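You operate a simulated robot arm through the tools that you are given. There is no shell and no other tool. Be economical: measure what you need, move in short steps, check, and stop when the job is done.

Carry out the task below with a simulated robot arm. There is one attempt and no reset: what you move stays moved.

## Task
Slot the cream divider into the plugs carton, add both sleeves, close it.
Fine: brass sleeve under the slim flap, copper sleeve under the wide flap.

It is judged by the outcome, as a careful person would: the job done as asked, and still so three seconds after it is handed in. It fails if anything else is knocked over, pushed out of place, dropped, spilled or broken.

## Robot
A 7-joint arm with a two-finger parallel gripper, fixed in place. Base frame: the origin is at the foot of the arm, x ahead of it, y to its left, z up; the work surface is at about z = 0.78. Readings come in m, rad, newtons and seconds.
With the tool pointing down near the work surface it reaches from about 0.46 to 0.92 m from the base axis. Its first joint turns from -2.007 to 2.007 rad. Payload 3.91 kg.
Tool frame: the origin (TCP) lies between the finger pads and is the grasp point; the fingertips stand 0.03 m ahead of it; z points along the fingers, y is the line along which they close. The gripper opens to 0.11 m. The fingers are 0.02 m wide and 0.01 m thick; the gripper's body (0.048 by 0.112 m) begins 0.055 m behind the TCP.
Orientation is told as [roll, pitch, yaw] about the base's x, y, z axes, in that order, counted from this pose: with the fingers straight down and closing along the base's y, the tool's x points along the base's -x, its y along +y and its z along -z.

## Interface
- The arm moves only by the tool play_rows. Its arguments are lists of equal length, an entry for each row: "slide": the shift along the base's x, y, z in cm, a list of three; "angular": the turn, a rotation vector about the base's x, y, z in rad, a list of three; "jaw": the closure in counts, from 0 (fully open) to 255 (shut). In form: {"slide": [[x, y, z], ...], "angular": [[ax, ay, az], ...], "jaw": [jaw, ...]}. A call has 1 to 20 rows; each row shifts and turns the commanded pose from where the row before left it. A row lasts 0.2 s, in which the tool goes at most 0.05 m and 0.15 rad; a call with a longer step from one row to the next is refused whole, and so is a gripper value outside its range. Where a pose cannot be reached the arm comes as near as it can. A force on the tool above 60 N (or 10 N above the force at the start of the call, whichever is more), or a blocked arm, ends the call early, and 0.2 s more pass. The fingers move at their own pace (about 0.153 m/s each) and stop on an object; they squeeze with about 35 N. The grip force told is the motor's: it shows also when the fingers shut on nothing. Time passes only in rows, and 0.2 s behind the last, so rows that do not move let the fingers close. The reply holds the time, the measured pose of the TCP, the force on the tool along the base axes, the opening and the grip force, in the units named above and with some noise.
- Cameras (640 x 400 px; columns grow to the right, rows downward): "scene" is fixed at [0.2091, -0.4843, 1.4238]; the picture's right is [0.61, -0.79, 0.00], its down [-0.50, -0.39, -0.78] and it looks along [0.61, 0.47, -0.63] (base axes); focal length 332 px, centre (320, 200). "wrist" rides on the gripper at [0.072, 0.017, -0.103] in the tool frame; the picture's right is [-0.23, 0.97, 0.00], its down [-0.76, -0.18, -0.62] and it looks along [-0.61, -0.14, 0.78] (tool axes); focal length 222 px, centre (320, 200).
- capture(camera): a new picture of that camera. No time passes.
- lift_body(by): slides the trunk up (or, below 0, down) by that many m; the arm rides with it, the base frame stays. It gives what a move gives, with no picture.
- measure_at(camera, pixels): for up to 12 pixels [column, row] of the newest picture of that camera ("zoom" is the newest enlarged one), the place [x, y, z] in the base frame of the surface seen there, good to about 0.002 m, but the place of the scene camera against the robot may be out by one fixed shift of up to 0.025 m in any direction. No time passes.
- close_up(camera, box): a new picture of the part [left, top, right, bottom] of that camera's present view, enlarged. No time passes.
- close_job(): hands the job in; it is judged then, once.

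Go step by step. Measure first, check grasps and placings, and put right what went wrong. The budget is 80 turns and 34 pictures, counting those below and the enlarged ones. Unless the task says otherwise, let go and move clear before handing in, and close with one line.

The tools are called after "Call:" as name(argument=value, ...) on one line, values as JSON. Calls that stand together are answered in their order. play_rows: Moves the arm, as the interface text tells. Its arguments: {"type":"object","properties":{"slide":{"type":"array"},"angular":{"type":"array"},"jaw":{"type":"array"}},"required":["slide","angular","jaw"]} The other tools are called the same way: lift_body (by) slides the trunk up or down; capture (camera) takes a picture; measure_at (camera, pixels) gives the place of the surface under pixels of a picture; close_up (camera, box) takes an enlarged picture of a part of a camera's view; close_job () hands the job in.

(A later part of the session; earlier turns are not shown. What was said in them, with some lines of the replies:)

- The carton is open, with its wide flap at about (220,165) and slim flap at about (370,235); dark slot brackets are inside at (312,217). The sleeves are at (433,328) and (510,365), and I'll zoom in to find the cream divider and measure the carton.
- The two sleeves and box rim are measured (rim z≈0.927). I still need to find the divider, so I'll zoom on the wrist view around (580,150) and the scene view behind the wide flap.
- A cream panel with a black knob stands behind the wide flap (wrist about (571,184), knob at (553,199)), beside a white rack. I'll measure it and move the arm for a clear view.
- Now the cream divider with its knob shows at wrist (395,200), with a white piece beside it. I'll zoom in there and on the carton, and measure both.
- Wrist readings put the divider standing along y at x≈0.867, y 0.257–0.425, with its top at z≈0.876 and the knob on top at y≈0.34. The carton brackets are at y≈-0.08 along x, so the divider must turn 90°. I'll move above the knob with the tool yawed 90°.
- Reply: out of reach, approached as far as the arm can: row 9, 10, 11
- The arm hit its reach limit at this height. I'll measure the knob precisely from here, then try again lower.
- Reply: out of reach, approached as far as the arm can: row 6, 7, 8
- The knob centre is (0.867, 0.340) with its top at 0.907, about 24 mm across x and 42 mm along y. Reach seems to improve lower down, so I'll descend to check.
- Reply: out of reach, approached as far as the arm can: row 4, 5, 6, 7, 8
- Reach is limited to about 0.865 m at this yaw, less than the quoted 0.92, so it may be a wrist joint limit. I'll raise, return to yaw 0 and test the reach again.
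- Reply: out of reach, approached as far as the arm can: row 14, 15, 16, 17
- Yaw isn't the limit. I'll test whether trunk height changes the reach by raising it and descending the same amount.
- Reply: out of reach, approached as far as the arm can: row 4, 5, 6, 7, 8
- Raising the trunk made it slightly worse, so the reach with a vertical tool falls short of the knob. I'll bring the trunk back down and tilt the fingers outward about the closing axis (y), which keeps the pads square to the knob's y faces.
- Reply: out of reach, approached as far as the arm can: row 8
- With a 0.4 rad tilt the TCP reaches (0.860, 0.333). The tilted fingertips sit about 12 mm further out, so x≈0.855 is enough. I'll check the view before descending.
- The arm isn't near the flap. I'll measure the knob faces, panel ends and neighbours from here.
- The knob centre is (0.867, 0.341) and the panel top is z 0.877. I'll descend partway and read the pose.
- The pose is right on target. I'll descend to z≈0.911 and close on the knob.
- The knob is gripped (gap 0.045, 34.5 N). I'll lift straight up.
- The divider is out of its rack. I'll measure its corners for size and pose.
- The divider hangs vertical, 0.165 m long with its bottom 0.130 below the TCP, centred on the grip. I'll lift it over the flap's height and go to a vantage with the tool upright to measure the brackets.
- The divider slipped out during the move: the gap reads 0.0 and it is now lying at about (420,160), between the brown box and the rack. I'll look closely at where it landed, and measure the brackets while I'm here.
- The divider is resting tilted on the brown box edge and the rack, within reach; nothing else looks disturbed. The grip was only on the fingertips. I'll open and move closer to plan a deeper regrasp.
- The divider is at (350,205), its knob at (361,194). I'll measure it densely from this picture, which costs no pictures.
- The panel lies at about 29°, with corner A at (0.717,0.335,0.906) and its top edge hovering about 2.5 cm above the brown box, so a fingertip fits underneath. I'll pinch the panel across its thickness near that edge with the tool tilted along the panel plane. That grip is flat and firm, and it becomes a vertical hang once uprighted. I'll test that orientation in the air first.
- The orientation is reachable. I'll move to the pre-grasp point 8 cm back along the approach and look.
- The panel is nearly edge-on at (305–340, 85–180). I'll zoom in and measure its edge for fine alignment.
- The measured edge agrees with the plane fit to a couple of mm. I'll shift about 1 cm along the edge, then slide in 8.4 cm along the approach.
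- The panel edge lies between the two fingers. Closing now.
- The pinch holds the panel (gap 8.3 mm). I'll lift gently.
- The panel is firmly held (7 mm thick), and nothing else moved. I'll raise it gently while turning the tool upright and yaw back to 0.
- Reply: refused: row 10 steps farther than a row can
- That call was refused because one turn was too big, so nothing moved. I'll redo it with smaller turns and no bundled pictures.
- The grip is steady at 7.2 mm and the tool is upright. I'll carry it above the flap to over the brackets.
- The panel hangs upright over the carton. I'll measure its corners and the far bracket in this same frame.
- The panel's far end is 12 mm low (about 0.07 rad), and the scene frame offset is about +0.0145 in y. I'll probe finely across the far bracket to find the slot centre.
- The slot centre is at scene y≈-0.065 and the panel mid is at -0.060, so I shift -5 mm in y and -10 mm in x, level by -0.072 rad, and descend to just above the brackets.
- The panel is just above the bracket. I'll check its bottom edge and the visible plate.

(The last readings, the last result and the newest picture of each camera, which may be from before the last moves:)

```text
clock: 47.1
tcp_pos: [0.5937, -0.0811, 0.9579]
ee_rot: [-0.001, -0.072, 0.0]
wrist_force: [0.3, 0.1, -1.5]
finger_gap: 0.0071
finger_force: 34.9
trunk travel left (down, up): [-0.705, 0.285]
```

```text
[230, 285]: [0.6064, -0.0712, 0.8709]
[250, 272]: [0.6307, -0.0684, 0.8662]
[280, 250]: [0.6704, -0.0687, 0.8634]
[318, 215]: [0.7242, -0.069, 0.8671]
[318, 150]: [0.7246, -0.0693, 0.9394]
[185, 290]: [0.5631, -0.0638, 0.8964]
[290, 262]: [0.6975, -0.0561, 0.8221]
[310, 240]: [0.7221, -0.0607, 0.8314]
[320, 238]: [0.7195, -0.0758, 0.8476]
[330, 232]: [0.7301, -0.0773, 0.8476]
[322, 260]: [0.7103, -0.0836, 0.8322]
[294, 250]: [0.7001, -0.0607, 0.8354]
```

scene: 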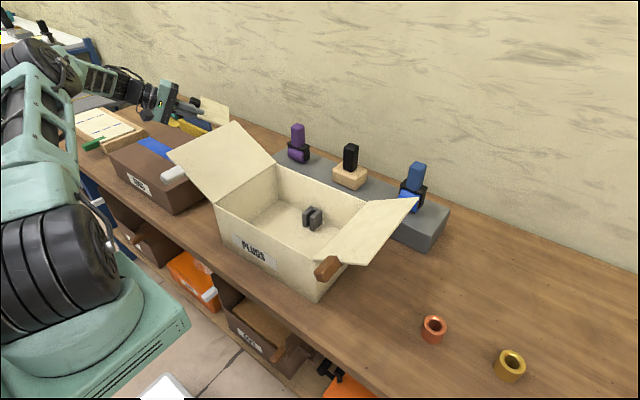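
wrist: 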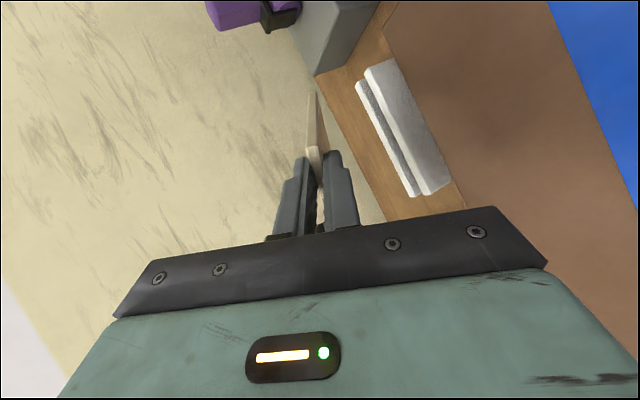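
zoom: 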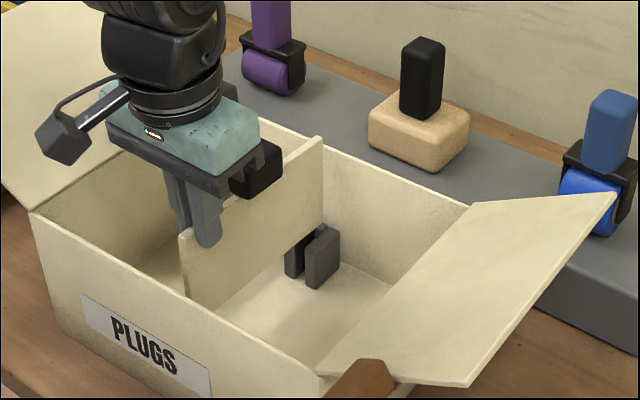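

The panel mid is at -0.0655 against a slot mid of about -0.0665. I'll nudge -1 mm and lower slowly, watching the force.

Call:
play_rows(slide=[[0, -0.1, 0], [0, 0, -0.6], [0, 0, -0.6], [0, 0, -0.6], [0, 0, -0.6], [0, 0, -0.6], [0, 0, -0.6], [0, 0, -0.6], [0, 0, -0.6], [0, 0, -0.6]], angular=[[0, 0, 0], [0, 0, 0], [0, 0, 0], [0, 0, 0], [0, 0, 0], [0, 0, 0], [0, 0, 0], [0, 0, 0], [0, 0, 0], [0, 0, 0]], jaw=[255, 255, 255, 255, 255, 255, 255, 255, 255, 255])

```text
clock: 49.3
tcp_pos: [0.5948, -0.0826, 0.9059]
ee_rot: [-0.002, -0.071, -0.001]
wrist_force: [-8.0, -1.2, 8.3]
finger_gap: 0.0069
finger_force: 35.2
trunk travel left (down, up): [-0.705, 0.285]
```

There is contact (8 N up, -8 N in x) about 12 mm before full depth. I'll look once.

Call:
close_up(camera="scene", box=[230, 150, 400, 270])

Call:
measure_at(camera="zoom", pixels=[[318, 200], [318, 180], [300, 270], [280, 285], [250, 300], [210, 250], [200, 240], [320, 225], [325, 170], [185, 260], [260, 170], [290, 260]])

```text
3.33 times, centred on (315, 210) of scene
```

zoom: 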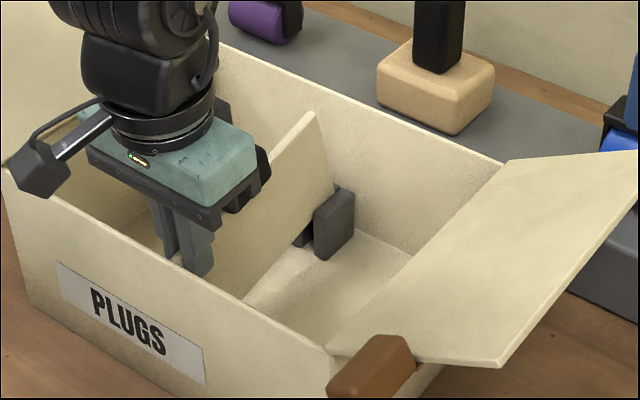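

```text
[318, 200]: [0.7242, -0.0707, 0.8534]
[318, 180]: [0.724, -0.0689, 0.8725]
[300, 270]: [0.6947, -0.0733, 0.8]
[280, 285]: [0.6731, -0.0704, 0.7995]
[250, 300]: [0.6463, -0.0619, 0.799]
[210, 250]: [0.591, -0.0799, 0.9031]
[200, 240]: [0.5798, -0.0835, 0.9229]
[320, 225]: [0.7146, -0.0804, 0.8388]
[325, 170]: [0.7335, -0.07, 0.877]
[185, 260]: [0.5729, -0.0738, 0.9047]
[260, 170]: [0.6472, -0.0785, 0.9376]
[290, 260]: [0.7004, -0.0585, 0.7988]
```

The panel is inside the far bracket. I'll measure its bottom and top edges to see the tilt.

Call:
measure_at(camera="zoom", pixels=[[247, 290], [255, 283], [265, 272], [280, 256], [290, 244], [298, 235], [312, 116], [300, 126], [280, 144], [270, 262], [258, 276], [295, 238]])

```text
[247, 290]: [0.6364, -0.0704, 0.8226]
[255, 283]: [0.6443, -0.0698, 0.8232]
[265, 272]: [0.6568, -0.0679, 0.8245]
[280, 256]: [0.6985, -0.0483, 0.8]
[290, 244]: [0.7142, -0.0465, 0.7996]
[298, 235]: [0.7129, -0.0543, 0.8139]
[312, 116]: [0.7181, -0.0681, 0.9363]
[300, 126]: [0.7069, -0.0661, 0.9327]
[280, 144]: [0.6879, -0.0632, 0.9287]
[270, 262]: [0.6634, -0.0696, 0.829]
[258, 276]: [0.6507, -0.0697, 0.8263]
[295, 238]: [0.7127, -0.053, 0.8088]
```

The panel has rotated in the grip by about 0.25 rad because its far corner caught on the −y plate. The slot centre must be nearer scene y -0.065. I'll raise 5 cm, level it, and shift +1.5 mm.

Call:
play_rows(slide=[[0, 0, 1], [0, 0, 1], [0, 0, 1], [0, 0, 1], [0, 0, 1], [0, 0.15, 0], [0, 0, 0], [0, 0, 0]], angular=[[0, 0, 0], [0, 0, 0], [0, 0, 0], [0, 0, 0], [0, 0, 0], [0, 0.12, 0], [0, 0.12, 0], [0, 0, 0]], jaw=[255, 255, 255, 255, 255, 255, 255, 255])

Call:
close_up(camera="scene", box=[230, 130, 400, 270])

Call:
measure_at(camera="zoom", pixels=[[230, 275], [250, 262], [270, 248], [290, 232], [310, 215], [315, 205], [315, 150], [300, 160], [285, 172], [320, 240], [300, 245], [310, 238]])

```text
clock: 51.1
tcp_pos: [0.5952, -0.0796, 0.954]
ee_rot: [-0.004, 0.169, -0.001]
wrist_force: [0.2, -0.3, -1.3]
finger_gap: 0.0069
finger_force: 34.8
trunk travel left (down, up): [-0.705, 0.285]
```

```text
2.86 times, centred on (315, 200) of scene
```

zoom: 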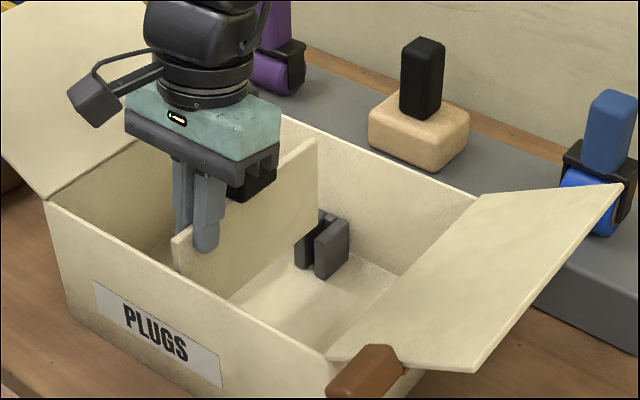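

```text
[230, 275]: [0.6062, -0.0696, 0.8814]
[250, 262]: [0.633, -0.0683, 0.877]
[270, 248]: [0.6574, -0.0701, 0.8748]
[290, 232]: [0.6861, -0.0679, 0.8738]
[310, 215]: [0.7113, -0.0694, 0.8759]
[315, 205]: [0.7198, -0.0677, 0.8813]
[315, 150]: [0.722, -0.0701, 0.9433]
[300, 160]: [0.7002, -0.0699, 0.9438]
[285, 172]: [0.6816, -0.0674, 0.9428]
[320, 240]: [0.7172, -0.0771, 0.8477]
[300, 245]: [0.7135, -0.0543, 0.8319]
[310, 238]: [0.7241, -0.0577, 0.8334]
```

The carton shifted a few mm during the contact, so I'll re-probe the bracket in this picture.

Call:
measure_at(camera="zoom", pixels=[[300, 238], [305, 240], [309, 241], [312, 242], [315, 243], [317, 243], [319, 244], [322, 245], [325, 246], [328, 247], [330, 240], [340, 235]])

Call:
measure_at(camera="zoom", pixels=[[319, 212], [322, 214], [325, 216], [328, 217], [331, 217], [334, 218], [337, 219], [340, 220], [343, 221], [346, 222], [348, 240], [335, 270]])

Call:
measure_at(camera="zoom", pixels=[[49, 204], [120, 254], [200, 302], [300, 350], [326, 357], [300, 127], [380, 162], [470, 196], [230, 310], [270, 300], [330, 310], [370, 290]])

```text
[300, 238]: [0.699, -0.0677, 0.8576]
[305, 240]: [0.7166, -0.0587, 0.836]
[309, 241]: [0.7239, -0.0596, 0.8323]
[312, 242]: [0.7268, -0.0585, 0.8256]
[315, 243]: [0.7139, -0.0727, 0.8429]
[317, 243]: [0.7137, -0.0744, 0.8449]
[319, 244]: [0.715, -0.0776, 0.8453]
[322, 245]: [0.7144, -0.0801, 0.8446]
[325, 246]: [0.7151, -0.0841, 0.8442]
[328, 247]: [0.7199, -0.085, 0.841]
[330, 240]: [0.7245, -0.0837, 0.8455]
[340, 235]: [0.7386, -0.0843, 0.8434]
```

```text
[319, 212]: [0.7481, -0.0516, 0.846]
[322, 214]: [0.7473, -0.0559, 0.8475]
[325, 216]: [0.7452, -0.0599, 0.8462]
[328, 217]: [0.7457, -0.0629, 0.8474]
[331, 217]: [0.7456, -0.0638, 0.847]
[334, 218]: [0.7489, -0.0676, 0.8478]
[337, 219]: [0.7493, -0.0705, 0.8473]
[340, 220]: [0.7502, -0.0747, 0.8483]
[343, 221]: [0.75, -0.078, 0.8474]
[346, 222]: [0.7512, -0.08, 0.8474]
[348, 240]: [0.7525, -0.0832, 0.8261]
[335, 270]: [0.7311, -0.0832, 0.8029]
```

```text
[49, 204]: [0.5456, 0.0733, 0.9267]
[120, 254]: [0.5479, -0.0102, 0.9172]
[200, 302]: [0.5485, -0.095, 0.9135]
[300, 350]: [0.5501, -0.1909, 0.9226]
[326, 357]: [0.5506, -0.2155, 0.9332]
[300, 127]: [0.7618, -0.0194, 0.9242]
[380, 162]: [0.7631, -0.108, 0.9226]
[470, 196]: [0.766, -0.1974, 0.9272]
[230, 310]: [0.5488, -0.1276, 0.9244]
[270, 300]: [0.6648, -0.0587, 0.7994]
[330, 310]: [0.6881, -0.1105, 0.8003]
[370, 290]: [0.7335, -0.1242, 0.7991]
```

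The brackets are U-shaped with a closed back (top surface continuous at x≈0.746), so x matters too. I'll find the back plate's inner face and the panel's far end.

Call:
measure_at(camera="zoom", pixels=[[330, 219], [328, 221], [327, 223], [326, 225], [325, 227], [324, 229], [323, 231], [321, 234], [319, 236], [317, 239], [317, 190], [318, 175]])

Call:
measure_at(camera="zoom", pixels=[[173, 240], [175, 250], [178, 262], [190, 240], [314, 142], [316, 160], [185, 236], [220, 280], [215, 280], [180, 272], [312, 212], [200, 280]])

```text
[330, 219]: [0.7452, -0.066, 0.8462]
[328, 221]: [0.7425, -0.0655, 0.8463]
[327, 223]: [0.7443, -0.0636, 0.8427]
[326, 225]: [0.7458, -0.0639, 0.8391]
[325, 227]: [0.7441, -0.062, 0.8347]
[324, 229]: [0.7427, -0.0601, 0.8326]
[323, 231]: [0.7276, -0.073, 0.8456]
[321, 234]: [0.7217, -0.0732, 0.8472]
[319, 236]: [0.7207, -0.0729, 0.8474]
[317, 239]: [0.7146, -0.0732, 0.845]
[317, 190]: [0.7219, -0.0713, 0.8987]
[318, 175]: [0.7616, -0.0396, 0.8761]
```

```text
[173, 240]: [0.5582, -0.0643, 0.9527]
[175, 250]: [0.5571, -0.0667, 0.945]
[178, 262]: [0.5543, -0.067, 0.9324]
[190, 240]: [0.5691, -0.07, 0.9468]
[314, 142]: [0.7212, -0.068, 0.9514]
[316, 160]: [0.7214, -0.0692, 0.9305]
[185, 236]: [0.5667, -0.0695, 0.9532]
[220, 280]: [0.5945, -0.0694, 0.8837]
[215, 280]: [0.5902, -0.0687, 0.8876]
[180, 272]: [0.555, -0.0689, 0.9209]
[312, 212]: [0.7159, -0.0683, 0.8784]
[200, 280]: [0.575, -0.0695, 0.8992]
```

The picture is clear: the back plate's inner face is at scene x 0.744, the panel's far end is at 0.7235, and the slot runs y -0.060 to -0.073. I'll shift +16.5 mm in x and -2 mm in y, yaw slightly, and descend in small steps.

Call:
play_rows(slide=[[0.8, -0.1, 0], [0.85, -0.1, 0], [0, 0, -0.5], [0, 0, -0.5], [0, 0, -0.5], [0, 0, -0.5], [0, 0, -0.5], [0, 0, -0.5], [0, 0, -0.5], [0, 0, -0.5], [0, 0, 0]], angular=[[0, 0, 0.005], [0, 0, 0.005], [0, 0, 0], [0, 0, 0], [0, 0, 0], [0, 0, 0], [0, 0, 0], [0, 0, 0], [0, 0, 0], [0, 0, 0], [0, 0, 0]], jaw=[255, 255, 255, 255, 255, 255, 255, 255, 255, 255, 255])

```text
clock: 53.5
tcp_pos: [0.6097, -0.0829, 0.9146]
ee_rot: [-0.002, 0.17, 0.012]
wrist_force: [-0.4, 0.2, -1.0]
finger_gap: 0.0071
finger_force: 35.1
trunk travel left (down, up): [-0.705, 0.285]
```

There is no contact force with the bottom already about 13 mm below the plate tops, so it's in the slot. Continuing down.

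Call:
play_rows(slide=[[0, 0, -0.5], [0, 0, -0.5], [0, 0, -0.5], [0, 0, -0.5], [0, 0, -0.5], [0, 0, -0.4], [0, 0, 0]], angular=[[0, 0, 0], [0, 0, 0], [0, 0, 0], [0, 0, 0], [0, 0, 0], [0, 0, 0], [0, 0, 0]], jaw=[255, 255, 255, 255, 255, 255, 255])

```text
clock: 54.7
tcp_pos: [0.6102, -0.0813, 0.8941]
ee_rot: [0.001, 0.166, 0.011]
wrist_force: [-10.8, 1.5, 41.3]
finger_gap: 0.007
finger_force: 35.1
trunk travel left (down, up): [-0.705, 0.285]
stopped in row 6: the force on the tool passed its limit (the readings are from after the stop); the commanded pose is now the measured one
```

The panel has bottomed on the carton floor at the expected height (41 N). I'll release and rise clear, then look.

Call:
play_rows(slide=[[0, 0, 0.1], [0, 0, 0], [0, 0, 0], [0, 0, 0], [0, 0, 1], [0, 0, 3], [0, 0, 4], [0, 0, 4], [0, 0, 4], [0, 0, 4], [0, 0, 4], [0, 0, 3]], angular=[[0, 0, 0], [0, 0, 0], [0, 0, 0], [0, 0, 0], [0, 0, 0], [0, 0, 0], [0, 0, 0], [0, -0.085, 0], [0, -0.085, 0], [0, 0, 0], [0, 0, 0], [0, 0, 0]], jaw=[255, 200, 150, 100, 60, 60, 60, 60, 60, 60, 60, 60])

Call:
capture(camera="scene")

Call:
measure_at(camera="scene", pixels=[[433, 316], [434, 325], [426, 322], [442, 322], [433, 337], [510, 350], [499, 358], [521, 358], [510, 367], [510, 378], [434, 340], [505, 380]])

```text
clock: 57.3
tcp_pos: [0.6115, -0.0823, 1.1577]
ee_rot: [-0.001, -0.004, 0.011]
wrist_force: [-0.2, -0.1, -0.3]
finger_gap: 0.0842
finger_force: 0.0
trunk travel left (down, up): [-0.705, 0.285]
```

```text
3 pictures are left
```

scene: 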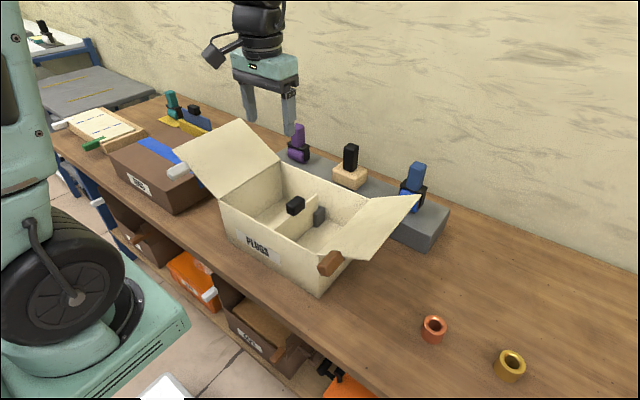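

```text
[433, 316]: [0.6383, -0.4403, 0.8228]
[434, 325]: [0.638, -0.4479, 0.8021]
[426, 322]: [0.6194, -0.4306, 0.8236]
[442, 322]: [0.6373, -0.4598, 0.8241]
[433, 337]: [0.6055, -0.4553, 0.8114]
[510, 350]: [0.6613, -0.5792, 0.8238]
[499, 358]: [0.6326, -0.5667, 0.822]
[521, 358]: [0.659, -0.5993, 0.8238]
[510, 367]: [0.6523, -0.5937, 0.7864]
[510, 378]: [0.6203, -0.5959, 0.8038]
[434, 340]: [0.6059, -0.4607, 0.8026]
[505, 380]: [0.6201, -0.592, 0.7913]
```

The divider stands in its slot in the carton (knob at (296,205)). I'll use free measurements on this picture for the sleeve rims, the knob height, and the flaps with their tabs.

Call:
measure_at(camera="scene", pixels=[[424, 322], [445, 323], [434, 316], [433, 331], [427, 317], [441, 318], [428, 329], [440, 330], [430, 318], [437, 331], [424, 328], [445, 328]])

Call:
measure_at(camera="scene", pixels=[[498, 360], [523, 360], [511, 351], [510, 370], [502, 354], [519, 354], [503, 368], [518, 368], [506, 352], [515, 370], [497, 366], [524, 366]])

Call:
measure_at(camera="scene", pixels=[[296, 201], [300, 206], [317, 196], [312, 200], [310, 220], [280, 235], [222, 202], [284, 167], [324, 290], [367, 200], [318, 211], [325, 216]])

Call:
measure_at(camera="scene", pixels=[[240, 122], [180, 150], [418, 197], [378, 258], [330, 263], [325, 268], [340, 255], [322, 272], [172, 172], [185, 167], [395, 195], [352, 255]])

```text
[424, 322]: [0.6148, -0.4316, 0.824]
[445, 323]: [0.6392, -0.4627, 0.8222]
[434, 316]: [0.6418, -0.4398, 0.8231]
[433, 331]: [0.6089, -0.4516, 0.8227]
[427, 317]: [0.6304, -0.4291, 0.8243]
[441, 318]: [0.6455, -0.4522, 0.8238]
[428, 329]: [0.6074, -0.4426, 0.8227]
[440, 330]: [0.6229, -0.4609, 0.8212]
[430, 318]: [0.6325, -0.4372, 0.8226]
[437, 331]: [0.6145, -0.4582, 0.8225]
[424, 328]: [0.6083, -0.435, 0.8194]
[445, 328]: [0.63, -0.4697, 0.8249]
```

```text
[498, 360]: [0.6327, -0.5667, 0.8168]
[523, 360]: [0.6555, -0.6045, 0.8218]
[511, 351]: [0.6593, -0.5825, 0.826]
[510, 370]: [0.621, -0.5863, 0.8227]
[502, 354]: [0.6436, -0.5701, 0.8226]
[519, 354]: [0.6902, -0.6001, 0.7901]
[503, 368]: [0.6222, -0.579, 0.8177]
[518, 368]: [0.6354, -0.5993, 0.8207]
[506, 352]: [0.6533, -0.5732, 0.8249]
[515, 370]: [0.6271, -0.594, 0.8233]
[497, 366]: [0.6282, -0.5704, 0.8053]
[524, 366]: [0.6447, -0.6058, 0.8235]
```

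```text
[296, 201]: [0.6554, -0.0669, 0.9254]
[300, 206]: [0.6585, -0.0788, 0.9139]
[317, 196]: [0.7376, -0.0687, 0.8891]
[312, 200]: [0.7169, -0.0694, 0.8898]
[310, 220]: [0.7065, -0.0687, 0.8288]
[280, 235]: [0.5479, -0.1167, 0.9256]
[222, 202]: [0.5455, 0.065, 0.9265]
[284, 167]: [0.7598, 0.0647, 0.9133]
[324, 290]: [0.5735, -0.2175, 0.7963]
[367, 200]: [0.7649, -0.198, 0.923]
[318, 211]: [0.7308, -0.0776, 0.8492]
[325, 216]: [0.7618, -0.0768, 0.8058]
```

```text
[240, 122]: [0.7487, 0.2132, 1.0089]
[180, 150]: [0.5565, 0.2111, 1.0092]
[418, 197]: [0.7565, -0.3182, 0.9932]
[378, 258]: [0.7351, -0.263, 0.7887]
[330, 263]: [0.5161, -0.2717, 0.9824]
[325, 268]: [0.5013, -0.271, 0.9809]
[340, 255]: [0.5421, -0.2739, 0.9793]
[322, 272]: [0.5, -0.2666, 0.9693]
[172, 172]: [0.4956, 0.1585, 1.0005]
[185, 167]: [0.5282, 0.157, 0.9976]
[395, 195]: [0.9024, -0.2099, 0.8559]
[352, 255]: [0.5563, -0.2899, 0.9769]
```

The divider is seated: panel top level at 0.889, which fits floor plus its height. The compartments also match the flaps, with the wide one on the +y side. Next I'll hover where the wrist camera sees both sleeves.

Call:
play_rows(slide=[[-0.4, -3, 0], [-0.4, -3, 0], [-0.4, -3, 0], [-0.4, -3, 0], [-0.4, -3, 0], [-0.4, -3, 0], [-0.4, -3, 0], [-0.4, -3, 0], [-0.4, -3, 0], [-0.4, -3, 0], [-0.4, -3, -3], [-0.4, -3, -3], [-0.4, -3, -3], [-0.4, -3, -3], [-0.4, -3, -3]], angular=[[0, 0, 0], [0, 0, 0], [0, 0, 0], [0, 0, 0], [0, 0, 0], [0, 0, 0], [0, 0, 0], [0, 0, 0], [0, 0, 0], [0, 0, 0], [0, 0, 0], [0, 0, 0], [0, 0, 0], [0, 0, 0], [0, 0, -0.01]], jaw=[60, 60, 60, 60, 60, 60, 60, 60, 60, 60, 60, 60, 60, 60, 60])

Call:
capture(camera="wrist")

```text
clock: 60.5
tcp_pos: [0.5501, -0.53, 1.009]
ee_rot: [-0.004, -0.006, 0.001]
wrist_force: [0.1, 0.7, -0.4]
finger_gap: 0.0843
finger_force: 0.1
trunk travel left (down, up): [-0.705, 0.285]
```

```text
2 pictures are left
```

wrist: 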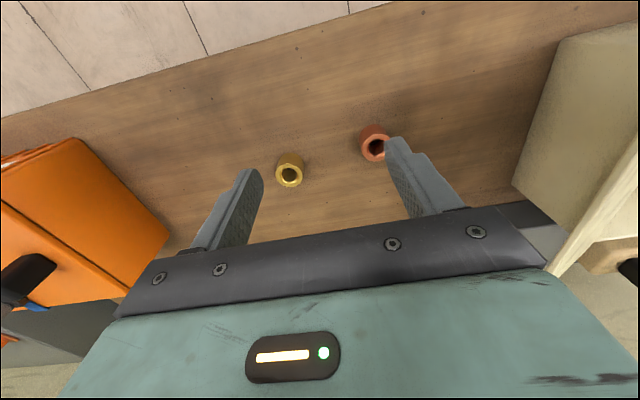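

Brass is at (290,170) and copper at (375,143). I'll measure their top rims.

Call:
measure_at(camera="wrist", pixels=[[279, 175], [300, 174], [290, 184], [290, 163], [281, 169], [298, 168], [282, 181], [298, 181], [290, 175], [277, 172], [302, 172], [290, 186]])

Call:
measure_at(camera="wrist", pixels=[[364, 148], [386, 146], [376, 159], [374, 137], [367, 141], [383, 140], [368, 156], [383, 155], [375, 148], [362, 146], [376, 161], [370, 138]])

```text
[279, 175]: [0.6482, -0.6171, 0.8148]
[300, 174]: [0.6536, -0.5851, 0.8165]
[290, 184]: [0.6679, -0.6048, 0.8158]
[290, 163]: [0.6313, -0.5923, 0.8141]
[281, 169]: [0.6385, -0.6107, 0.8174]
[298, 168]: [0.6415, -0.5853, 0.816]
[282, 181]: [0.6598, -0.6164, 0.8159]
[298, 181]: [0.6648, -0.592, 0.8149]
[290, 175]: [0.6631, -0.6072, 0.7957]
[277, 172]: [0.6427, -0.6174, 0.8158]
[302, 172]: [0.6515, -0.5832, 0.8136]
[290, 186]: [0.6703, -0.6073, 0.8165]
```

```text
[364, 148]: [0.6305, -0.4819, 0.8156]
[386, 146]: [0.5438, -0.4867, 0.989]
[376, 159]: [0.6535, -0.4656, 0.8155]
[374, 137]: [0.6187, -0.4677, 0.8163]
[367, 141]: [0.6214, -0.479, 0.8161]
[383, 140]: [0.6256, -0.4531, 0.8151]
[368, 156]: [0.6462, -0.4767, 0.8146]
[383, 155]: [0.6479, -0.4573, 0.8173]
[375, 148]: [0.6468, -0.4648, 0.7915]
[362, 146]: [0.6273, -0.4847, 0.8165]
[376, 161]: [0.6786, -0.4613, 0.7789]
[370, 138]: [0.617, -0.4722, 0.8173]
```

Centres are copper ≈(0.637,-0.465) and brass ≈(0.651,-0.600), with tops at z 0.816. I'll go for the copper sleeve first.

Call:
play_rows(slide=[[2.2, 1.6, 0], [2.2, 1.6, 0], [2.2, 1.6, -2], [2.1, 1.7, -4], [0, 0, -4], [0, 0, -4], [0, 0, -3], [0, 0, -1.9], [0, 0, 0], [0, 0, 0], [0, 0, 0], [0, 0, 0]], angular=[[0, 0, 0], [0, 0, 0], [0, 0, 0], [0, 0, 0], [0, 0, 0], [0, 0, 0], [0, 0, 0], [0, 0, 0], [0, 0, 0], [0, 0, 0], [0, 0, 0], [0, 0, 0]], jaw=[60, 60, 60, 60, 60, 60, 60, 60, 60, 255, 255, 255])

```text
clock: 63.1
tcp_pos: [0.6388, -0.4687, 0.8248]
ee_rot: [-0.003, -0.004, 0.0]
wrist_force: [0.0, 0.1, 0.5]
finger_gap: 0.0425
finger_force: 34.6
trunk travel left (down, up): [-0.705, 0.285]
```

Copper is gripped (gap 0.0425). I'll lift it and carry it high over the slim flap.

Call:
play_rows(slide=[[0, 0, 0.7], [0, 0, 1.5], [0, 0, 2.5], [0, 0, 3], [0, 0, 3], [0, 0, 3], [0, 0, 3], [0, 0, 3], [0, 0, 3], [0, 0, 3], [0, 0, 3], [0, 0, 3], [0, 1.5, 1], [0.4, 2.5, 0], [0.6, 3, 0], [0.6, 3, 0], [0.6, 3, 0]], angular=[[0, 0, 0], [0, 0, 0], [0, 0, 0], [0, 0, 0], [0, 0, 0], [0, 0, 0], [0, 0, 0], [0, 0, 0], [0, 0, 0], [0, 0, 0], [0, 0, 0], [0, 0, 0], [0, 0, 0], [0, 0, 0], [0, 0, 0], [0, 0, 0], [0, 0, 0]], jaw=[255, 255, 255, 255, 255, 255, 255, 255, 255, 255, 255, 255, 255, 255, 255, 255, 255])

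```text
clock: 66.7
tcp_pos: [0.6615, -0.336, 1.1534]
ee_rot: [-0.002, -0.004, -0.001]
wrist_force: [-1.0, -0.6, -1.3]
finger_gap: 0.0427
finger_force: 34.9
trunk travel left (down, up): [-0.705, 0.285]
```

Still held. I'll continue to above the wide-flap compartment.

Call:
play_rows(slide=[[0.6, 3, 0], [0.6, 3, 0], [0.6, 3, 0], [0.6, 3, 0], [0.6, 3, 0], [0.6, 3, 0], [0.6, 3, 0], [0.6, 3, 0], [0.6, 3, 0], [0.6, 3, 0], [0, 2, 0], [0, 0.8, -1], [0, 0, -2.5], [0, 0, -3], [0, 0, -3], [0, 0, -3], [0, 0, -2], [0, 0, 0]], angular=[[0, 0, 0], [0, 0, 0], [0, 0, 0], [0, 0, 0], [0, 0, 0], [0, 0, 0], [0, 0, 0], [0, 0, 0], [0, 0, 0], [0, 0, 0], [0, 0, 0], [0, 0, 0], [0, 0, 0], [0, 0, 0], [0, 0, 0], [0, 0, 0], [0, 0, 0], [0, 0, 0]], jaw=[255, 255, 255, 255, 255, 255, 255, 255, 255, 255, 255, 255, 255, 255, 255, 255, 255, 255])

```text
clock: 70.5
tcp_pos: [0.7193, -0.0085, 1.005]
ee_rot: [0.0, -0.006, 0.0]
wrist_force: [-0.2, 0.3, -1.3]
finger_gap: 0.0427
finger_force: 34.8
trunk travel left (down, up): [-0.705, 0.285]
```

On position. I'll descend gently to the carton floor (TCP≈0.838).

Call:
play_rows(slide=[[0, 0, -2], [0, 0, -2], [0, 0, -2], [0, 0, -2], [0, 0, -2], [0, 0, -2], [0, 0, -1.5], [0, 0, -1], [0, 0, -0.7], [0, 0, -0.5], [0, 0, -0.3], [0, 0, -0.3], [0, 0, 0]], angular=[[0, 0, 0], [0, 0, 0], [0, 0, 0], [0, 0, 0], [0, 0, 0], [0, 0, 0], [0, 0, 0], [0, 0, 0], [0, 0, 0], [0, 0, 0], [0, 0, 0], [0, 0, 0], [0, 0, 0]], jaw=[255, 255, 255, 255, 255, 255, 255, 255, 255, 255, 255, 255, 255])

```text
clock: 73.3
tcp_pos: [0.7204, -0.0089, 0.8419]
ee_rot: [-0.001, -0.006, -0.002]
wrist_force: [-0.4, 0.1, -1.9]
finger_gap: 0.0428
finger_force: 34.7
trunk travel left (down, up): [-0.705, 0.285]
```

Call:
play_rows(slide=[[0, 0, -0.3], [0, 0, -0.2], [0, 0, 0]], angular=[[0, 0, 0], [0, 0, 0], [0, 0, 0]], jaw=[255, 255, 255])

```text
clock: 74.1
tcp_pos: [0.7202, -0.0094, 0.8366]
ee_rot: [-0.002, -0.003, 0.001]
wrist_force: [-0.3, -0.3, -2.1]
finger_gap: 0.0428
finger_force: 34.6
trunk travel left (down, up): [-0.705, 0.285]
```

No contact yet, so I'll go a few mm further in small steps.

Call:
play_rows(slide=[[0, 0, -0.2], [0, 0, -0.2], [0, 0, 0]], angular=[[0, 0, 0], [0, 0, 0], [0, 0, 0]], jaw=[255, 255, 255])

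```text
clock: 74.9
tcp_pos: [0.7228, -0.0087, 0.8326]
ee_rot: [-0.004, -0.007, -0.001]
wrist_force: [0.5, -4.9, 11.8]
finger_gap: 0.0429
finger_force: 34.6
trunk travel left (down, up): [-0.705, 0.285]
```

The sleeve has touched the floor. I'll open modestly and rise.

Call:
play_rows(slide=[[0, 0, 0], [0, 0, 0], [0, 0, 1], [0, 0, 3], [0, 0, 4], [0, 0, 4], [0, 0, 4], [0, 0, 4], [0, 0, 4], [0, 0, 4], [0, 0, 3]], angular=[[0, 0, 0], [0, 0, 0], [0, 0, 0], [0, 0, 0], [0, 0, 0], [0, 0, 0], [0, 0, 0], [0, 0, 0], [0, 0, 0], [0, 0, 0], [0, 0, 0]], jaw=[105, 105, 105, 105, 105, 105, 105, 105, 105, 105, 105])

Call:
play_rows(slide=[[-0.4, -3, 0], [-0.4, -4, 0], [-0.4, -4, 0], [-0.4, -4, 0], [-0.4, -4, 0], [-0.4, -4, 0], [-0.4, -4, 0], [-0.4, -4, 0], [-0.4, -4, 0], [-0.4, -4, 0], [-0.4, -4, 0], [-0.5, -4, -2], [-0.5, -4, -3], [-0.5, -4, -3], [-0.5, -3, -3], [-0.5, -1, -3]], angular=[[0, 0, 0], [0, 0, 0], [0, 0, 0], [0, 0, 0], [0, 0, 0], [0, 0, 0], [0, 0, 0], [0, 0, 0], [0, 0, 0], [0, 0, 0], [0, 0, 0], [0, 0, 0], [0, 0, 0], [0, 0, 0], [0, 0, 0], [0, 0, 0]], jaw=[60, 60, 60, 60, 60, 60, 60, 60, 60, 60, 60, 60, 60, 60, 60, 60])

```text
clock: 77.3
tcp_pos: [0.7219, -0.0074, 1.1425]
ee_rot: [-0.004, -0.003, -0.001]
wrist_force: [-0.6, -0.1, -1.5]
finger_gap: 0.0646
finger_force: 0.0
trunk travel left (down, up): [-0.705, 0.285]
```

```text
refused: row 13 steps farther than a row can; nothing moved
```

The sleeve was released cleanly. Repeating the transfer to the brass with slightly smaller steps.

Call:
play_rows(slide=[[-0.4, -3, 0], [-0.4, -4, 0], [-0.4, -4, 0], [-0.4, -4, 0], [-0.4, -4, 0], [-0.4, -4, 0], [-0.4, -4, 0], [-0.4, -4, 0], [-0.4, -4, 0], [-0.4, -4, 0], [-0.4, -4, 0], [-0.5, -4, -2], [-0.5, -3.5, -3], [-0.5, -3.5, -3], [-0.5, -3, -3], [-0.5, -2, -3]], angular=[[0, 0, 0], [0, 0, 0], [0, 0, 0], [0, 0, 0], [0, 0, 0], [0, 0, 0], [0, 0, 0], [0, 0, 0], [0, 0, 0], [0, 0, 0], [0, 0, 0], [0, 0, 0], [0, 0, 0], [0, 0, 0], [0, 0, 0], [0, 0, 0]], jaw=[60, 60, 60, 60, 60, 60, 60, 60, 60, 60, 60, 60, 60, 60, 60, 60])

```text
clock: 80.7
tcp_pos: [0.6508, -0.5989, 1.0012]
ee_rot: [-0.002, -0.007, 0.001]
wrist_force: [-0.5, 1.0, 0.6]
finger_gap: 0.0845
finger_force: 0.0
trunk travel left (down, up): [-0.705, 0.285]
```

The brass position is reachable. I'll descend and grasp.

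Call:
play_rows(slide=[[0, 0, -4], [0, 0, -4], [0, 0, -4], [0, 0, -3], [0, 0, -1.6], [0, -0.1, -1], [0, 0, 0], [0, 0, 0], [0, 0, 0]], angular=[[0, 0, 0], [0, 0, 0], [0, 0, 0], [0, 0, 0], [0, 0, 0], [0, 0, 0], [0, 0, 0], [0, 0, 0], [0, 0, 0]], jaw=[60, 60, 60, 60, 60, 60, 255, 255, 255])

```text
clock: 82.7
tcp_pos: [0.6528, -0.5993, 0.8287]
ee_rot: [-0.002, -0.002, -0.002]
wrist_force: [0.2, -0.8, 0.5]
finger_gap: 0.0428
finger_force: 35.0
trunk travel left (down, up): [-0.705, 0.285]
```

Brass is gripped (gap 0.0428). Lifting slowly.

Call:
play_rows(slide=[[0, 0, 0.7], [0, 0, 1.5], [0, 0, 2.5], [0, 0, 3], [0, 0, 3], [0, 0, 3], [0, 0.5, 3], [0, 1, 3], [0, 1, 3], [0, 1, 3], [0, 1, 3], [0, 2, 3], [0, 2.5, 1], [0, 2.5, 0], [0.2, 3, 0], [0.2, 3, 0], [0.2, 3, 0]], angular=[[0, 0, 0], [0, 0, 0], [0, 0, 0], [0, 0, 0], [0, 0, 0], [0, 0, 0], [0, 0, 0], [0, 0, 0], [0, 0, 0], [0, 0, 0], [0, 0, 0], [0, 0, 0], [0, 0, 0], [0, 0, 0], [0, 0, 0], [0, 0, 0], [0, 0, 0]], jaw=[255, 255, 255, 255, 255, 255, 255, 255, 255, 255, 255, 255, 255, 255, 255, 255, 255])

```text
clock: 86.3
tcp_pos: [0.659, -0.3946, 1.1533]
ee_rot: [-0.002, -0.001, 0.0]
wrist_force: [-0.3, -0.1, -0.7]
finger_gap: 0.0426
finger_force: 34.4
trunk travel left (down, up): [-0.705, 0.285]
```

Still held. On to the slim-flap compartment.

Call:
play_rows(slide=[[0.2, 3, 0], [0.3, 3, 0], [0.3, 3, 0], [0.3, 3, 0], [0.3, 3, 0], [0.3, 3, 0], [0.3, 3, 0], [0.1, 2, 0], [0, 0.7, -1], [0, 0, -2.5], [0, 0, -3], [0, 0, -3], [0, 0, -3], [0, 0, -3], [0, 0, -3], [0, 0, -3], [0, 0, -3], [0, 0, -2.5], [0, 0, -2], [0, 0, 0]], angular=[[0, 0, 0], [0, 0, 0], [0, 0, 0], [0, 0, 0], [0, 0, 0], [0, 0, 0], [0, 0, 0], [0, 0, 0], [0, 0, 0], [0, 0, 0], [0, 0, 0], [0, 0, 0], [0, 0, 0], [0, 0, 0], [0, 0, 0], [0, 0, 0], [0, 0, 0], [0, 0, 0], [0, 0, 0], [0, 0, 0]], jaw=[255, 255, 255, 255, 255, 255, 255, 255, 255, 255, 255, 255, 255, 255, 255, 255, 255, 255, 255, 255])

```text
clock: 90.5
tcp_pos: [0.6755, -0.1587, 0.8657]
ee_rot: [-0.001, -0.004, 0.0]
wrist_force: [0.3, -0.3, -2.2]
finger_gap: 0.0428
finger_force: 34.9
trunk travel left (down, up): [-0.705, 0.285]
```

Call:
play_rows(slide=[[0, 0, -1], [0, 0, -0.7], [0, 0, -0.4], [0, 0, -0.3], [0, 0, -0.2], [0, 0, -0.2], [0, 0, 0]], angular=[[0, 0, 0], [0, 0, 0], [0, 0, 0], [0, 0, 0], [0, 0, 0], [0, 0, 0], [0, 0, 0]], jaw=[255, 255, 255, 255, 255, 255, 255])

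```text
clock: 92.1
tcp_pos: [0.6805, -0.1589, 0.8373]
ee_rot: [-0.003, -0.007, -0.001]
wrist_force: [-2.5, 0.1, 22.6]
finger_gap: 0.0432
finger_force: 34.8
trunk travel left (down, up): [-0.705, 0.285]
```

Brass is on the floor (22 N). I'll release, rise, and move over to beyond the wide flap's white tab with closed fingers.

Call:
play_rows(slide=[[0, 0, 0], [0, 0, 0], [0, 0, 1], [0, 0, 3], [0, 0, 4], [0, 0, 4], [0, 0, 4], [0, 0, 4], [0, 0, 4], [0, 0, 4], [0, 0, 4]], angular=[[0, 0, 0], [0, 0, 0], [0, 0, 0], [0, 0, 0], [0, 0, 0], [0, 0, 0], [0, 0, 0], [0, 0, 0], [0, 0, 0], [0, 0, 0], [0, 0, 0]], jaw=[105, 105, 105, 105, 105, 105, 105, 105, 105, 105, 105])

Call:
play_rows(slide=[[-1.5, 3.5, 0], [-1.5, 3.5, 0], [-1.5, 3.5, 0], [-1.5, 3.5, 0], [-1.5, 3.5, 0], [-1.5, 3.5, 0], [-1.5, 3.5, 0], [-1.5, 3.5, 0], [-1.5, 3.5, 0], [-1, 3.5, 0], [0, 1.9, -2], [0, 0, -3], [0, 0, -3], [0, 0, 0]], angular=[[0, 0, 0], [0, 0, 0], [0, 0, 0], [0, 0, 0], [0, 0, 0], [0, 0, 0], [0, 0, 0], [0, 0, 0], [0, 0, 0], [0, 0, 0], [0, 0, 0], [0, 0, 0], [0, 0, 0], [0, 0, 0]], jaw=[255, 255, 255, 255, 255, 255, 255, 255, 255, 255, 255, 255, 255, 255])

```text
clock: 94.5
tcp_pos: [0.6816, -0.158, 1.1545]
ee_rot: [-0.003, -0.004, -0.001]
wrist_force: [0.8, 0.5, -0.3]
finger_gap: 0.0648
finger_force: 0.0
trunk travel left (down, up): [-0.705, 0.285]
```

```text
clock: 97.5
tcp_pos: [0.5326, 0.2108, 1.0741]
ee_rot: [-0.005, -0.006, 0.0]
wrist_force: [0.4, -0.1, 0.1]
finger_gap: 0.0
finger_force: 35.1
trunk travel left (down, up): [-0.705, 0.285]
```

I'm positioned outside the white tab. I'll lower beside it and push inward, rising with its arc.

Call:
play_rows(slide=[[0, 0, -3], [0, 0, -3], [0, 0, -2.4], [0, -1.5, 0], [0, -1.5, 0], [0, -1.4, 0], [0, -1.2, 1], [0, -1.2, 1], [0, -1.2, 1], [0, 0, 0]], angular=[[0, 0, 0], [0, 0, 0], [0, 0, 0], [0, 0, 0], [0, 0, 0], [0, 0, 0], [0, 0, 0], [0, 0, 0], [0, 0, 0], [0, 0, 0]], jaw=[255, 255, 255, 255, 255, 255, 255, 255, 255, 255])

```text
clock: 99.7
tcp_pos: [0.5334, 0.1292, 1.022]
ee_rot: [-0.002, -0.006, 0.0]
wrist_force: [-0.1, 7.1, 6.0]
finger_gap: 0.0
finger_force: 35.2
trunk travel left (down, up): [-0.705, 0.285]
```

There is a light push-back (7 N in y, 6 N in z), so the finger is in contact. I'll continue along the arc; if the force persists, the tab is moving with me.

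Call:
play_rows(slide=[[0, -1.2, 0.6], [0, -1.2, 0.5], [0, -1.2, 0.4], [0, 0, 0]], angular=[[0, 0, 0], [0, 0, 0], [0, 0, 0], [0, 0, 0]], jaw=[255, 255, 255, 255])

```text
clock: 100.7
tcp_pos: [0.5344, 0.0966, 1.0359]
ee_rot: [-0.004, -0.004, 0.0]
wrist_force: [-0.2, -0.5, -0.6]
finger_gap: 0.0
finger_force: 34.6
trunk travel left (down, up): [-0.705, 0.285]
```

The force vanished, so the finger slid over the tab. I'll instead come from outside with the fingers rolled -60° under the tab and swing it around the hinge. First I retreat and set that pose.

Call:
play_rows(slide=[[0, 0, 4], [0, 0, 4.4], [0, 2.5, 0], [0, 2.5, 0], [0, 2.5, 0], [0, 2.5, 0], [0, 2.5, 0], [0, 2.5, 0], [0, 2.5, 0], [0, 0, -3.5], [0, 0, -3.5], [0, 0, -3.5], [0, 0, -3.5], [0, 0, -3.2], [0, 0, 0]], angular=[[0, 0, 0], [0, 0, 0], [-0.149, 0, 0], [-0.149, 0, 0], [-0.149, 0, 0], [-0.149, 0, 0], [-0.149, 0, 0], [-0.149, 0, 0], [-0.149, 0, 0], [0, 0, 0], [0, 0, 0], [0, 0, 0], [0, 0, 0], [0, 0, 0], [0, 0, 0]], jaw=[255, 255, 255, 255, 255, 255, 255, 255, 255, 255, 255, 255, 255, 255, 255])

```text
clock: 103.9
tcp_pos: [0.5348, 0.2657, 0.9473]
ee_rot: [-1.046, -0.001, 0.004]
wrist_force: [-0.6, 0.4, 0.5]
finger_gap: 0.0
finger_force: 34.8
trunk travel left (down, up): [-0.705, 0.285]
```

The pose was reached. I'll slide in under the tab and lift a little to feel contact.

Call:
play_rows(slide=[[0, -2.5, -0.2], [0, -2.5, -0.2], [0, -2.5, -0.2], [0, -2.5, 0], [0, 0, 0.7], [0, 0, 0.7], [0, 0, 0.7], [0, 0, 0.7], [0, 0, 0]], angular=[[0, 0, 0], [0, 0, 0], [0, 0, 0], [0, 0, 0], [0, 0, 0], [0, 0, 0], [0, 0, 0], [0, 0, 0], [0, 0, 0]], jaw=[255, 255, 255, 255, 255, 255, 255, 255, 255])

```text
clock: 105.9
tcp_pos: [0.5351, 0.1712, 0.9723]
ee_rot: [-1.045, -0.001, 0.002]
wrist_force: [0.7, 0.0, 0.3]
finger_gap: 0.0
finger_force: 35.3
trunk travel left (down, up): [-0.705, 0.285]
```

Nearly touching. I'll begin rotating about the hinge with the tab.

Call:
play_rows(slide=[[0, -0.59, 1.16], [0, -0.72, 1.1], [0, -0.82, 1.02], [0, -0.91, 0.93], [0, 0, 0]], angular=[[0.1, 0, 0], [0.1, 0, 0], [0.1, 0, 0], [0.1, 0, 0], [0, 0, 0]], jaw=[255, 255, 255, 255, 255])

```text
clock: 107.1
tcp_pos: [0.5335, 0.1383, 1.0126]
ee_rot: [-0.642, -0.003, 0.002]
wrist_force: [0.4, 0.3, 0.3]
finger_gap: 0.0001
finger_force: 35.3
trunk travel left (down, up): [-0.705, 0.285]
```

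There is no resistance, so either the flap moves freely or it has already moved. I need one look.

Call:
capture(camera="scene")

```text
1 pictures are left
```

scene: 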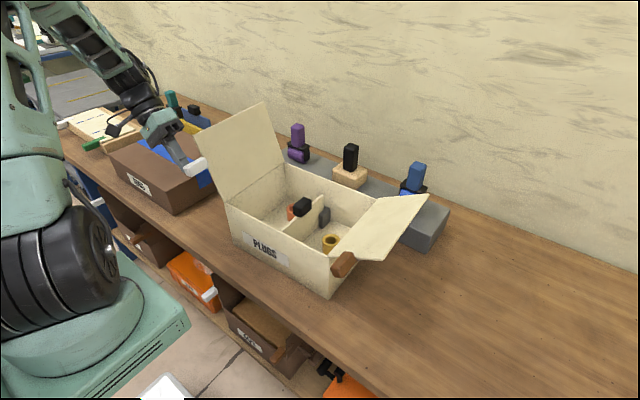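

The flap is rising with the finger (its tab is at (196,166)), and both sleeves are in the right compartments. I'll re-measure the hinge, tabs and slim flap.

Call:
measure_at(camera="scene", pixels=[[196, 154], [263, 104], [228, 202], [288, 165], [197, 166], [188, 170], [205, 163], [330, 296], [373, 199], [334, 262], [342, 263], [350, 256]])

Call:
measure_at(camera="scene", pixels=[[427, 196], [383, 261], [338, 267], [346, 259], [303, 206], [326, 200], [331, 238], [292, 212], [283, 240], [240, 208], [332, 275], [354, 258]])

```text
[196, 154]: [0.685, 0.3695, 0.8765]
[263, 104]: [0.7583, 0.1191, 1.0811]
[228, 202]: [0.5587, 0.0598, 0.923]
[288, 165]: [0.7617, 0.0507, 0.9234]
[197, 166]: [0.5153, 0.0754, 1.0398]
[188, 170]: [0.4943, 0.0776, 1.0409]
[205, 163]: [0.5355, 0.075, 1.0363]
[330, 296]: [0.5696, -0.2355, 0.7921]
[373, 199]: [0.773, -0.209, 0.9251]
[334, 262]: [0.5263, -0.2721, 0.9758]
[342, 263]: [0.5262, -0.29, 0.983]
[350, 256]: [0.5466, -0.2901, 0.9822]
```

```text
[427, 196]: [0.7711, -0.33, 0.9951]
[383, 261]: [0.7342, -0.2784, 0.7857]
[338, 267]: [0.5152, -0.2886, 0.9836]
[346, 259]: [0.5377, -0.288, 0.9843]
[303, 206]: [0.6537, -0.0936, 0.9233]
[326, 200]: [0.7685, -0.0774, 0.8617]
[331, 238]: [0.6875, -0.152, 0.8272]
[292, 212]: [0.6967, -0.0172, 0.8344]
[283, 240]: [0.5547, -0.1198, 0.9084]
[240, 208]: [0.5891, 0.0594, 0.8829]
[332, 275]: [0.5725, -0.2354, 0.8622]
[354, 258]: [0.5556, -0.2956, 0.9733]
```

The flap is at about 68° (tab at robot y≈0.061, z≈1.034); the hinge holds by friction. I'll bring the tool vertical and push the tab inward at its own height.

Call:
play_rows(slide=[[0, 0.5, 0.35], [0, 0.5, 0.35], [0, 0.4, 0.35], [0, 0.4, 0.35], [0, 0.2, 0.35], [0, -2, 0], [0, -2, 0], [0, -2, 0], [0, -1.2, 0], [0, -1.2, 0], [0, -1.2, 0], [0, -1.2, 0], [0, -1.2, 0], [0, -1.2, 0], [0, 0, 0]], angular=[[0.128, 0, 0], [0.128, 0, 0], [0.128, 0, 0], [0.128, 0, 0], [0.13, 0, 0], [0, 0, 0], [0, 0, 0], [0, 0, 0], [0, 0, 0], [0, 0, 0], [0, 0, 0], [0, 0, 0], [0, 0, 0], [0, 0, 0], [0, 0, 0]], jaw=[255, 255, 255, 255, 255, 255, 255, 255, 255, 255, 255, 255, 255, 255, 255])

```text
clock: 110.3
tcp_pos: [0.5318, 0.0253, 1.0302]
ee_rot: [-0.003, -0.004, 0.0]
wrist_force: [-0.3, 0.2, -0.9]
finger_gap: 0.0
finger_force: 35.1
trunk travel left (down, up): [-0.705, 0.285]
```

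Moving freely. I'll continue over the top and follow the tab down on the inner side.

Call:
play_rows(slide=[[0, -1.28, -0.5], [0, -1.28, -0.6], [0, -1.28, -0.7], [0, -1.1, -0.8], [0, -1.1, -0.8], [0, -1.1, -0.6], [0, -1, -0.5], [0, -0.8, -0.8], [0, 0, -1], [0, 0, 0]], angular=[[0, 0, 0], [0, 0, 0], [0, 0, 0], [0, 0, 0], [0, 0, 0], [0, 0, 0], [0, 0, 0], [0, 0, 0], [0, 0, 0], [0, 0, 0]], jaw=[255, 255, 255, 255, 255, 255, 255, 255, 255, 255])

```text
clock: 112.5
tcp_pos: [0.534, -0.0619, 0.9674]
ee_rot: [-0.004, -0.001, 0.0]
wrist_force: [0.2, 0.1, 0.7]
finger_gap: 0.0
finger_force: 35.2
trunk travel left (down, up): [-0.705, 0.285]
```

Next I'll verify by pressing gently down on the flap's free-end area from above.

Call:
play_rows(slide=[[0, 0, 4], [0, 0, 4], [0, 0, 3], [3, 0, 0], [4, 0, 0], [3, 0, 0], [0, 0, -3], [0, 0, -3], [0, 0, -2], [0, 0, -1.5], [0, 0, -0.8], [0, 0, -0.5], [0, 0, -0.4], [0, 0, 0]], angular=[[0, 0, 0], [0, 0, 0], [0, 0, 0], [0, 0, 0], [0, 0, 0], [0, 0, 0], [0, 0, 0], [0, 0, 0], [0, 0, 0], [0, 0, 0], [0, 0, 0], [0, 0, 0], [0, 0, 0], [0, 0, 0]], jaw=[255, 255, 255, 255, 255, 255, 255, 255, 255, 255, 255, 255, 255, 255])

```text
clock: 115.5
tcp_pos: [0.6352, -0.0625, 0.9642]
ee_rot: [-0.003, -0.004, 0.0]
wrist_force: [-0.1, -0.6, -0.4]
finger_gap: 0.0001
finger_force: 34.5
trunk travel left (down, up): [-0.705, 0.285]
```

Call:
play_rows(slide=[[0, 0, -0.3], [0, 0, -0.3], [0, 0, -0.2], [0, 0, -0.2], [0, 0, 0]], angular=[[0, 0, 0], [0, 0, 0], [0, 0, 0], [0, 0, 0], [0, 0, 0]], jaw=[255, 255, 255, 255, 255])

```text
clock: 116.7
tcp_pos: [0.6351, -0.0612, 0.9581]
ee_rot: [-0.005, -0.003, -0.001]
wrist_force: [-0.8, -0.3, 0.5]
finger_gap: 0.0002
finger_force: 34.6
trunk travel left (down, up): [-0.705, 0.285]
```

Call:
play_rows(slide=[[0, 0, -0.3], [0, 0, -0.3], [0, 0, 0]], angular=[[0, 0, 0], [0, 0, 0], [0, 0, 0]], jaw=[255, 255, 255])

```text
clock: 117.6
tcp_pos: [0.6343, -0.0618, 0.9546]
ee_rot: [-0.004, -0.014, 0.0]
wrist_force: [-12.9, -3.5, 40.4]
finger_gap: 0.0001
finger_force: 35.2
trunk travel left (down, up): [-0.705, 0.285]
stopped in row 3: the force on the tool passed its limit (the readings are from after the stop); the commanded pose is now the measured one
```

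Contact at tip z≈0.925, the rim level, so the wide flap is closed. For the slim flap I'll go outside it and roll +60° to come under the brown tab (robot y≈-0.30, z≈0.974).

Call:
play_rows(slide=[[0, 0, 2], [0, 0, 4], [0, 0, 4], [0, 0, 4], [0, 0, 4], [0, 0, 2], [-1.1, -4, 0], [-1.1, -4, 0], [-1.1, -4, 0], [-1.1, -4, 0], [-1.1, -4, 0], [-1.1, -4, 0], [-1.1, -4, 0], [-1.1, -4, 0], [-1.1, -4, 0]], angular=[[0, 0, 0], [0, 0, 0], [0, 0, 0], [0, 0, 0], [0, 0, 0], [0, 0, 0], [0, 0, 0], [0, 0, 0], [0, 0, 0], [0, 0, 0], [0, 0, 0], [0, 0, 0], [0, 0, 0], [0, 0, 0], [0, 0, 0]], jaw=[255, 255, 255, 255, 255, 255, 255, 255, 255, 255, 255, 255, 255, 255, 255])

Call:
play_rows(slide=[[0, 0, 0], [0, 0, 0], [0, 0, 0], [0, 0, 0], [0, 0, -1], [0, 0, -2], [0, 0, -3], [0, 0, -3.5], [0, 0, -3.5], [0, 0, -3.5], [0, 0, -3], [0, 0, 0]], angular=[[0.149, 0, 0], [0.149, 0, 0], [0.149, 0, 0], [0.149, 0, 0], [0.149, 0, 0], [0.149, 0, 0], [0.149, 0, 0], [0, 0, 0], [0, 0, 0], [0, 0, 0], [0, 0, 0], [0, 0, 0]], jaw=[255, 255, 255, 255, 255, 255, 255, 255, 255, 255, 255, 255])

```text
clock: 120.8
tcp_pos: [0.5389, -0.4208, 1.1549]
ee_rot: [-0.004, -0.01, 0.001]
wrist_force: [0.1, 0.0, -0.3]
finger_gap: 0.0
finger_force: 35.1
trunk travel left (down, up): [-0.705, 0.285]
```

```text
clock: 123.4
tcp_pos: [0.5379, -0.4227, 0.9584]
ee_rot: [1.036, -0.006, -0.008]
wrist_force: [-0.5, 0.3, 0.2]
finger_gap: 0.0
finger_force: 34.9
trunk travel left (down, up): [-0.705, 0.285]
```

The pose is good. I'll slide in under the brown tab and begin the swing.

Call:
play_rows(slide=[[-0.3, 0, -1.4], [0, 2.5, 0], [0, 2.5, 0], [0, 2.5, 0], [0, 2.7, 0], [0, 0.3, 0.71], [0, 0.38, 0.69], [0, 0.44, 0.63], [0, 0.5, 0.59], [0, 0, 0]], angular=[[0, 0, 0], [0, 0, 0], [0, 0, 0], [0, 0, 0], [0, 0, 0], [-0.1, 0, 0], [-0.1, 0, 0], [-0.1, 0, 0], [-0.1, 0, 0], [0, 0, 0]], jaw=[255, 255, 255, 255, 255, 255, 255, 255, 255, 255])

```text
clock: 125.6
tcp_pos: [0.5335, -0.305, 0.9694]
ee_rot: [0.639, -0.005, -0.007]
wrist_force: [-1.0, 0.2, -0.9]
finger_gap: 0.0002
finger_force: 34.7
trunk travel left (down, up): [-0.705, 0.285]
```

Call:
play_rows(slide=[[0, 0.56, 0.53], [0, 0.61, 0.48], [0, 0.65, 0.42], [0, 0.69, 0.34], [0, 0.74, 0.28], [0, 0.74, 0.2], [0, 0, 0]], angular=[[-0.1, 0, 0], [-0.1, 0, 0], [-0.1, 0, 0], [-0.1, 0, 0], [-0.1, 0, 0], [-0.1, 0, 0], [0, 0, 0]], jaw=[255, 255, 255, 255, 255, 255, 255])

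```text
clock: 127.2
tcp_pos: [0.5354, -0.2661, 0.9919]
ee_rot: [0.037, -0.01, -0.001]
wrist_force: [0.1, -0.2, -0.4]
finger_gap: 0.0
finger_force: 34.9
trunk travel left (down, up): [-0.705, 0.285]
```

Tracking as planned. I'll push over the top and follow it down.

Call:
play_rows(slide=[[0, 0.8, 0.2], [0, 0.8, 0.1], [0, 0.8, 0], [0, 1, -0.1], [0, 1.2, -0.3], [0, 1.2, -0.5], [0, 1.2, -0.7], [0, 1.2, -0.8], [0, 0.8, -0.8], [0, 0, 0]], angular=[[0, 0, 0], [0, 0, 0], [0, 0, 0], [0, 0, 0], [0, 0, 0], [0, 0, 0], [0, 0, 0], [0, 0, 0], [0, 0, 0], [0, 0, 0]], jaw=[255, 255, 255, 255, 255, 255, 255, 255, 255, 255])

Call:
play_rows(slide=[[0, 0, 4], [0, 0, 4], [0, 0, 3], [3, 0.8, 0], [4, 0.9, 0], [3, 0.9, 0], [0, 0, -3], [0, 0, -3], [0, 0, -2], [0, 0, -1], [0, 0, 0]], angular=[[0, 0, 0], [0, 0, 0], [0, 0, 0], [0, 0, 0], [0, 0, 0], [0, 0, 0], [0, 0, 0], [0, 0, 0], [0, 0, 0], [0, 0, 0], [0, 0, 0]], jaw=[255, 255, 255, 255, 255, 255, 255, 255, 255, 255, 255])

```text
clock: 129.4
tcp_pos: [0.5352, -0.1736, 0.9632]
ee_rot: [0.041, -0.011, 0.0]
wrist_force: [0.9, 0.0, 0.8]
finger_gap: 0.0
finger_force: 35.1
trunk travel left (down, up): [-0.705, 0.285]
```

```text
clock: 131.8
tcp_pos: [0.6334, -0.147, 0.9841]
ee_rot: [0.04, -0.01, 0.001]
wrist_force: [-0.3, -0.2, -0.3]
finger_gap: 0.0001
finger_force: 35.4
trunk travel left (down, up): [-0.705, 0.285]
```

Call:
play_rows(slide=[[0, 0, -0.6], [0, 0, -0.6], [0, 0, -0.5], [0, 0, -0.3], [0, 0, -0.3], [0, 0, -0.3], [0, 0, -0.3], [0, 0, -0.3], [0, 0, 0]], angular=[[0, 0, 0], [0, 0, 0], [0, 0, 0], [0, 0, 0], [0, 0, 0], [0, 0, 0], [0, 0, 0], [0, 0, 0], [0, 0, 0]], jaw=[255, 255, 255, 255, 255, 255, 255, 255, 255])

```text
clock: 133.8
tcp_pos: [0.6353, -0.1485, 0.9532]
ee_rot: [0.037, -0.017, 0.0]
wrist_force: [0.0, 1.6, 39.6]
finger_gap: 0.0
finger_force: 35.3
trunk travel left (down, up): [-0.705, 0.285]
5 turns are left
```

Contact at the rim level (tip 0.923), so the slim flap is closed too. I'll move clear and take the last picture.

Call:
play_rows(slide=[[0, 0, 1], [0, 0, 3], [0, 0, 4], [0, 0, 4], [0, 0, 4], [0, 0, 4], [-1, 4, 0], [-1, 4, 0], [-1, 4, 0], [-1, 4, 0], [-1, 4, 0], [-1, 4, 0], [-1, 4, 0], [0, 0, 0]], angular=[[0, 0, 0], [0, 0, 0], [0, 0, 0], [0, 0, 0], [0, 0, 0], [0, 0, 0], [0, 0, 0], [0, 0, 0], [0, 0, 0], [0, 0, 0], [0, 0, 0], [0, 0, 0], [0, 0, 0], [0, 0, 0]], jaw=[255, 255, 255, 255, 255, 255, 255, 255, 255, 255, 255, 255, 255, 255])

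Call:
capture(camera="scene")

```text
clock: 136.8
tcp_pos: [0.5671, 0.1291, 1.1508]
ee_rot: [0.039, -0.012, 0.001]
wrist_force: [0.9, 0.2, 0.0]
finger_gap: 0.0
finger_force: 34.5
trunk travel left (down, up): [-0.705, 0.285]
```

```text
0 pictures are left
4 turns are left
```

scene: 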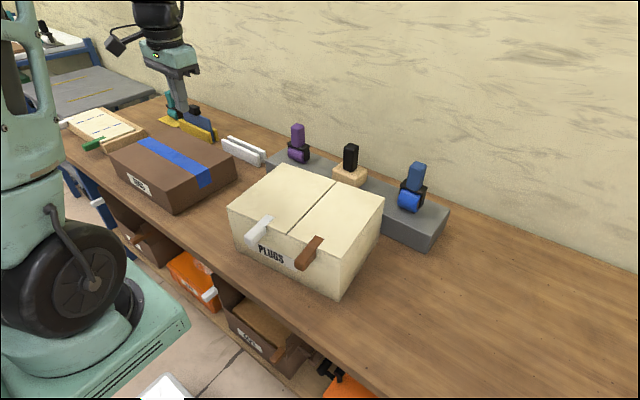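

Both flaps are flat and closed, meeting at a seam near (310,205). Everything else stands in place and the arm is clear, so I'm handing it in.

Call:
close_job()

```text
The job is handed in.
```

The plugs carton is closed with the cream divider in its slot, the copper sleeve under the wide flap and the brass sleeve under the slim flap. I dropped the divider once on the way over; it landed between the brown box and its rack and nothing else was knocked over. The carton slid about 1–2 cm from where it started while I seated the divider and closed the wide flap.
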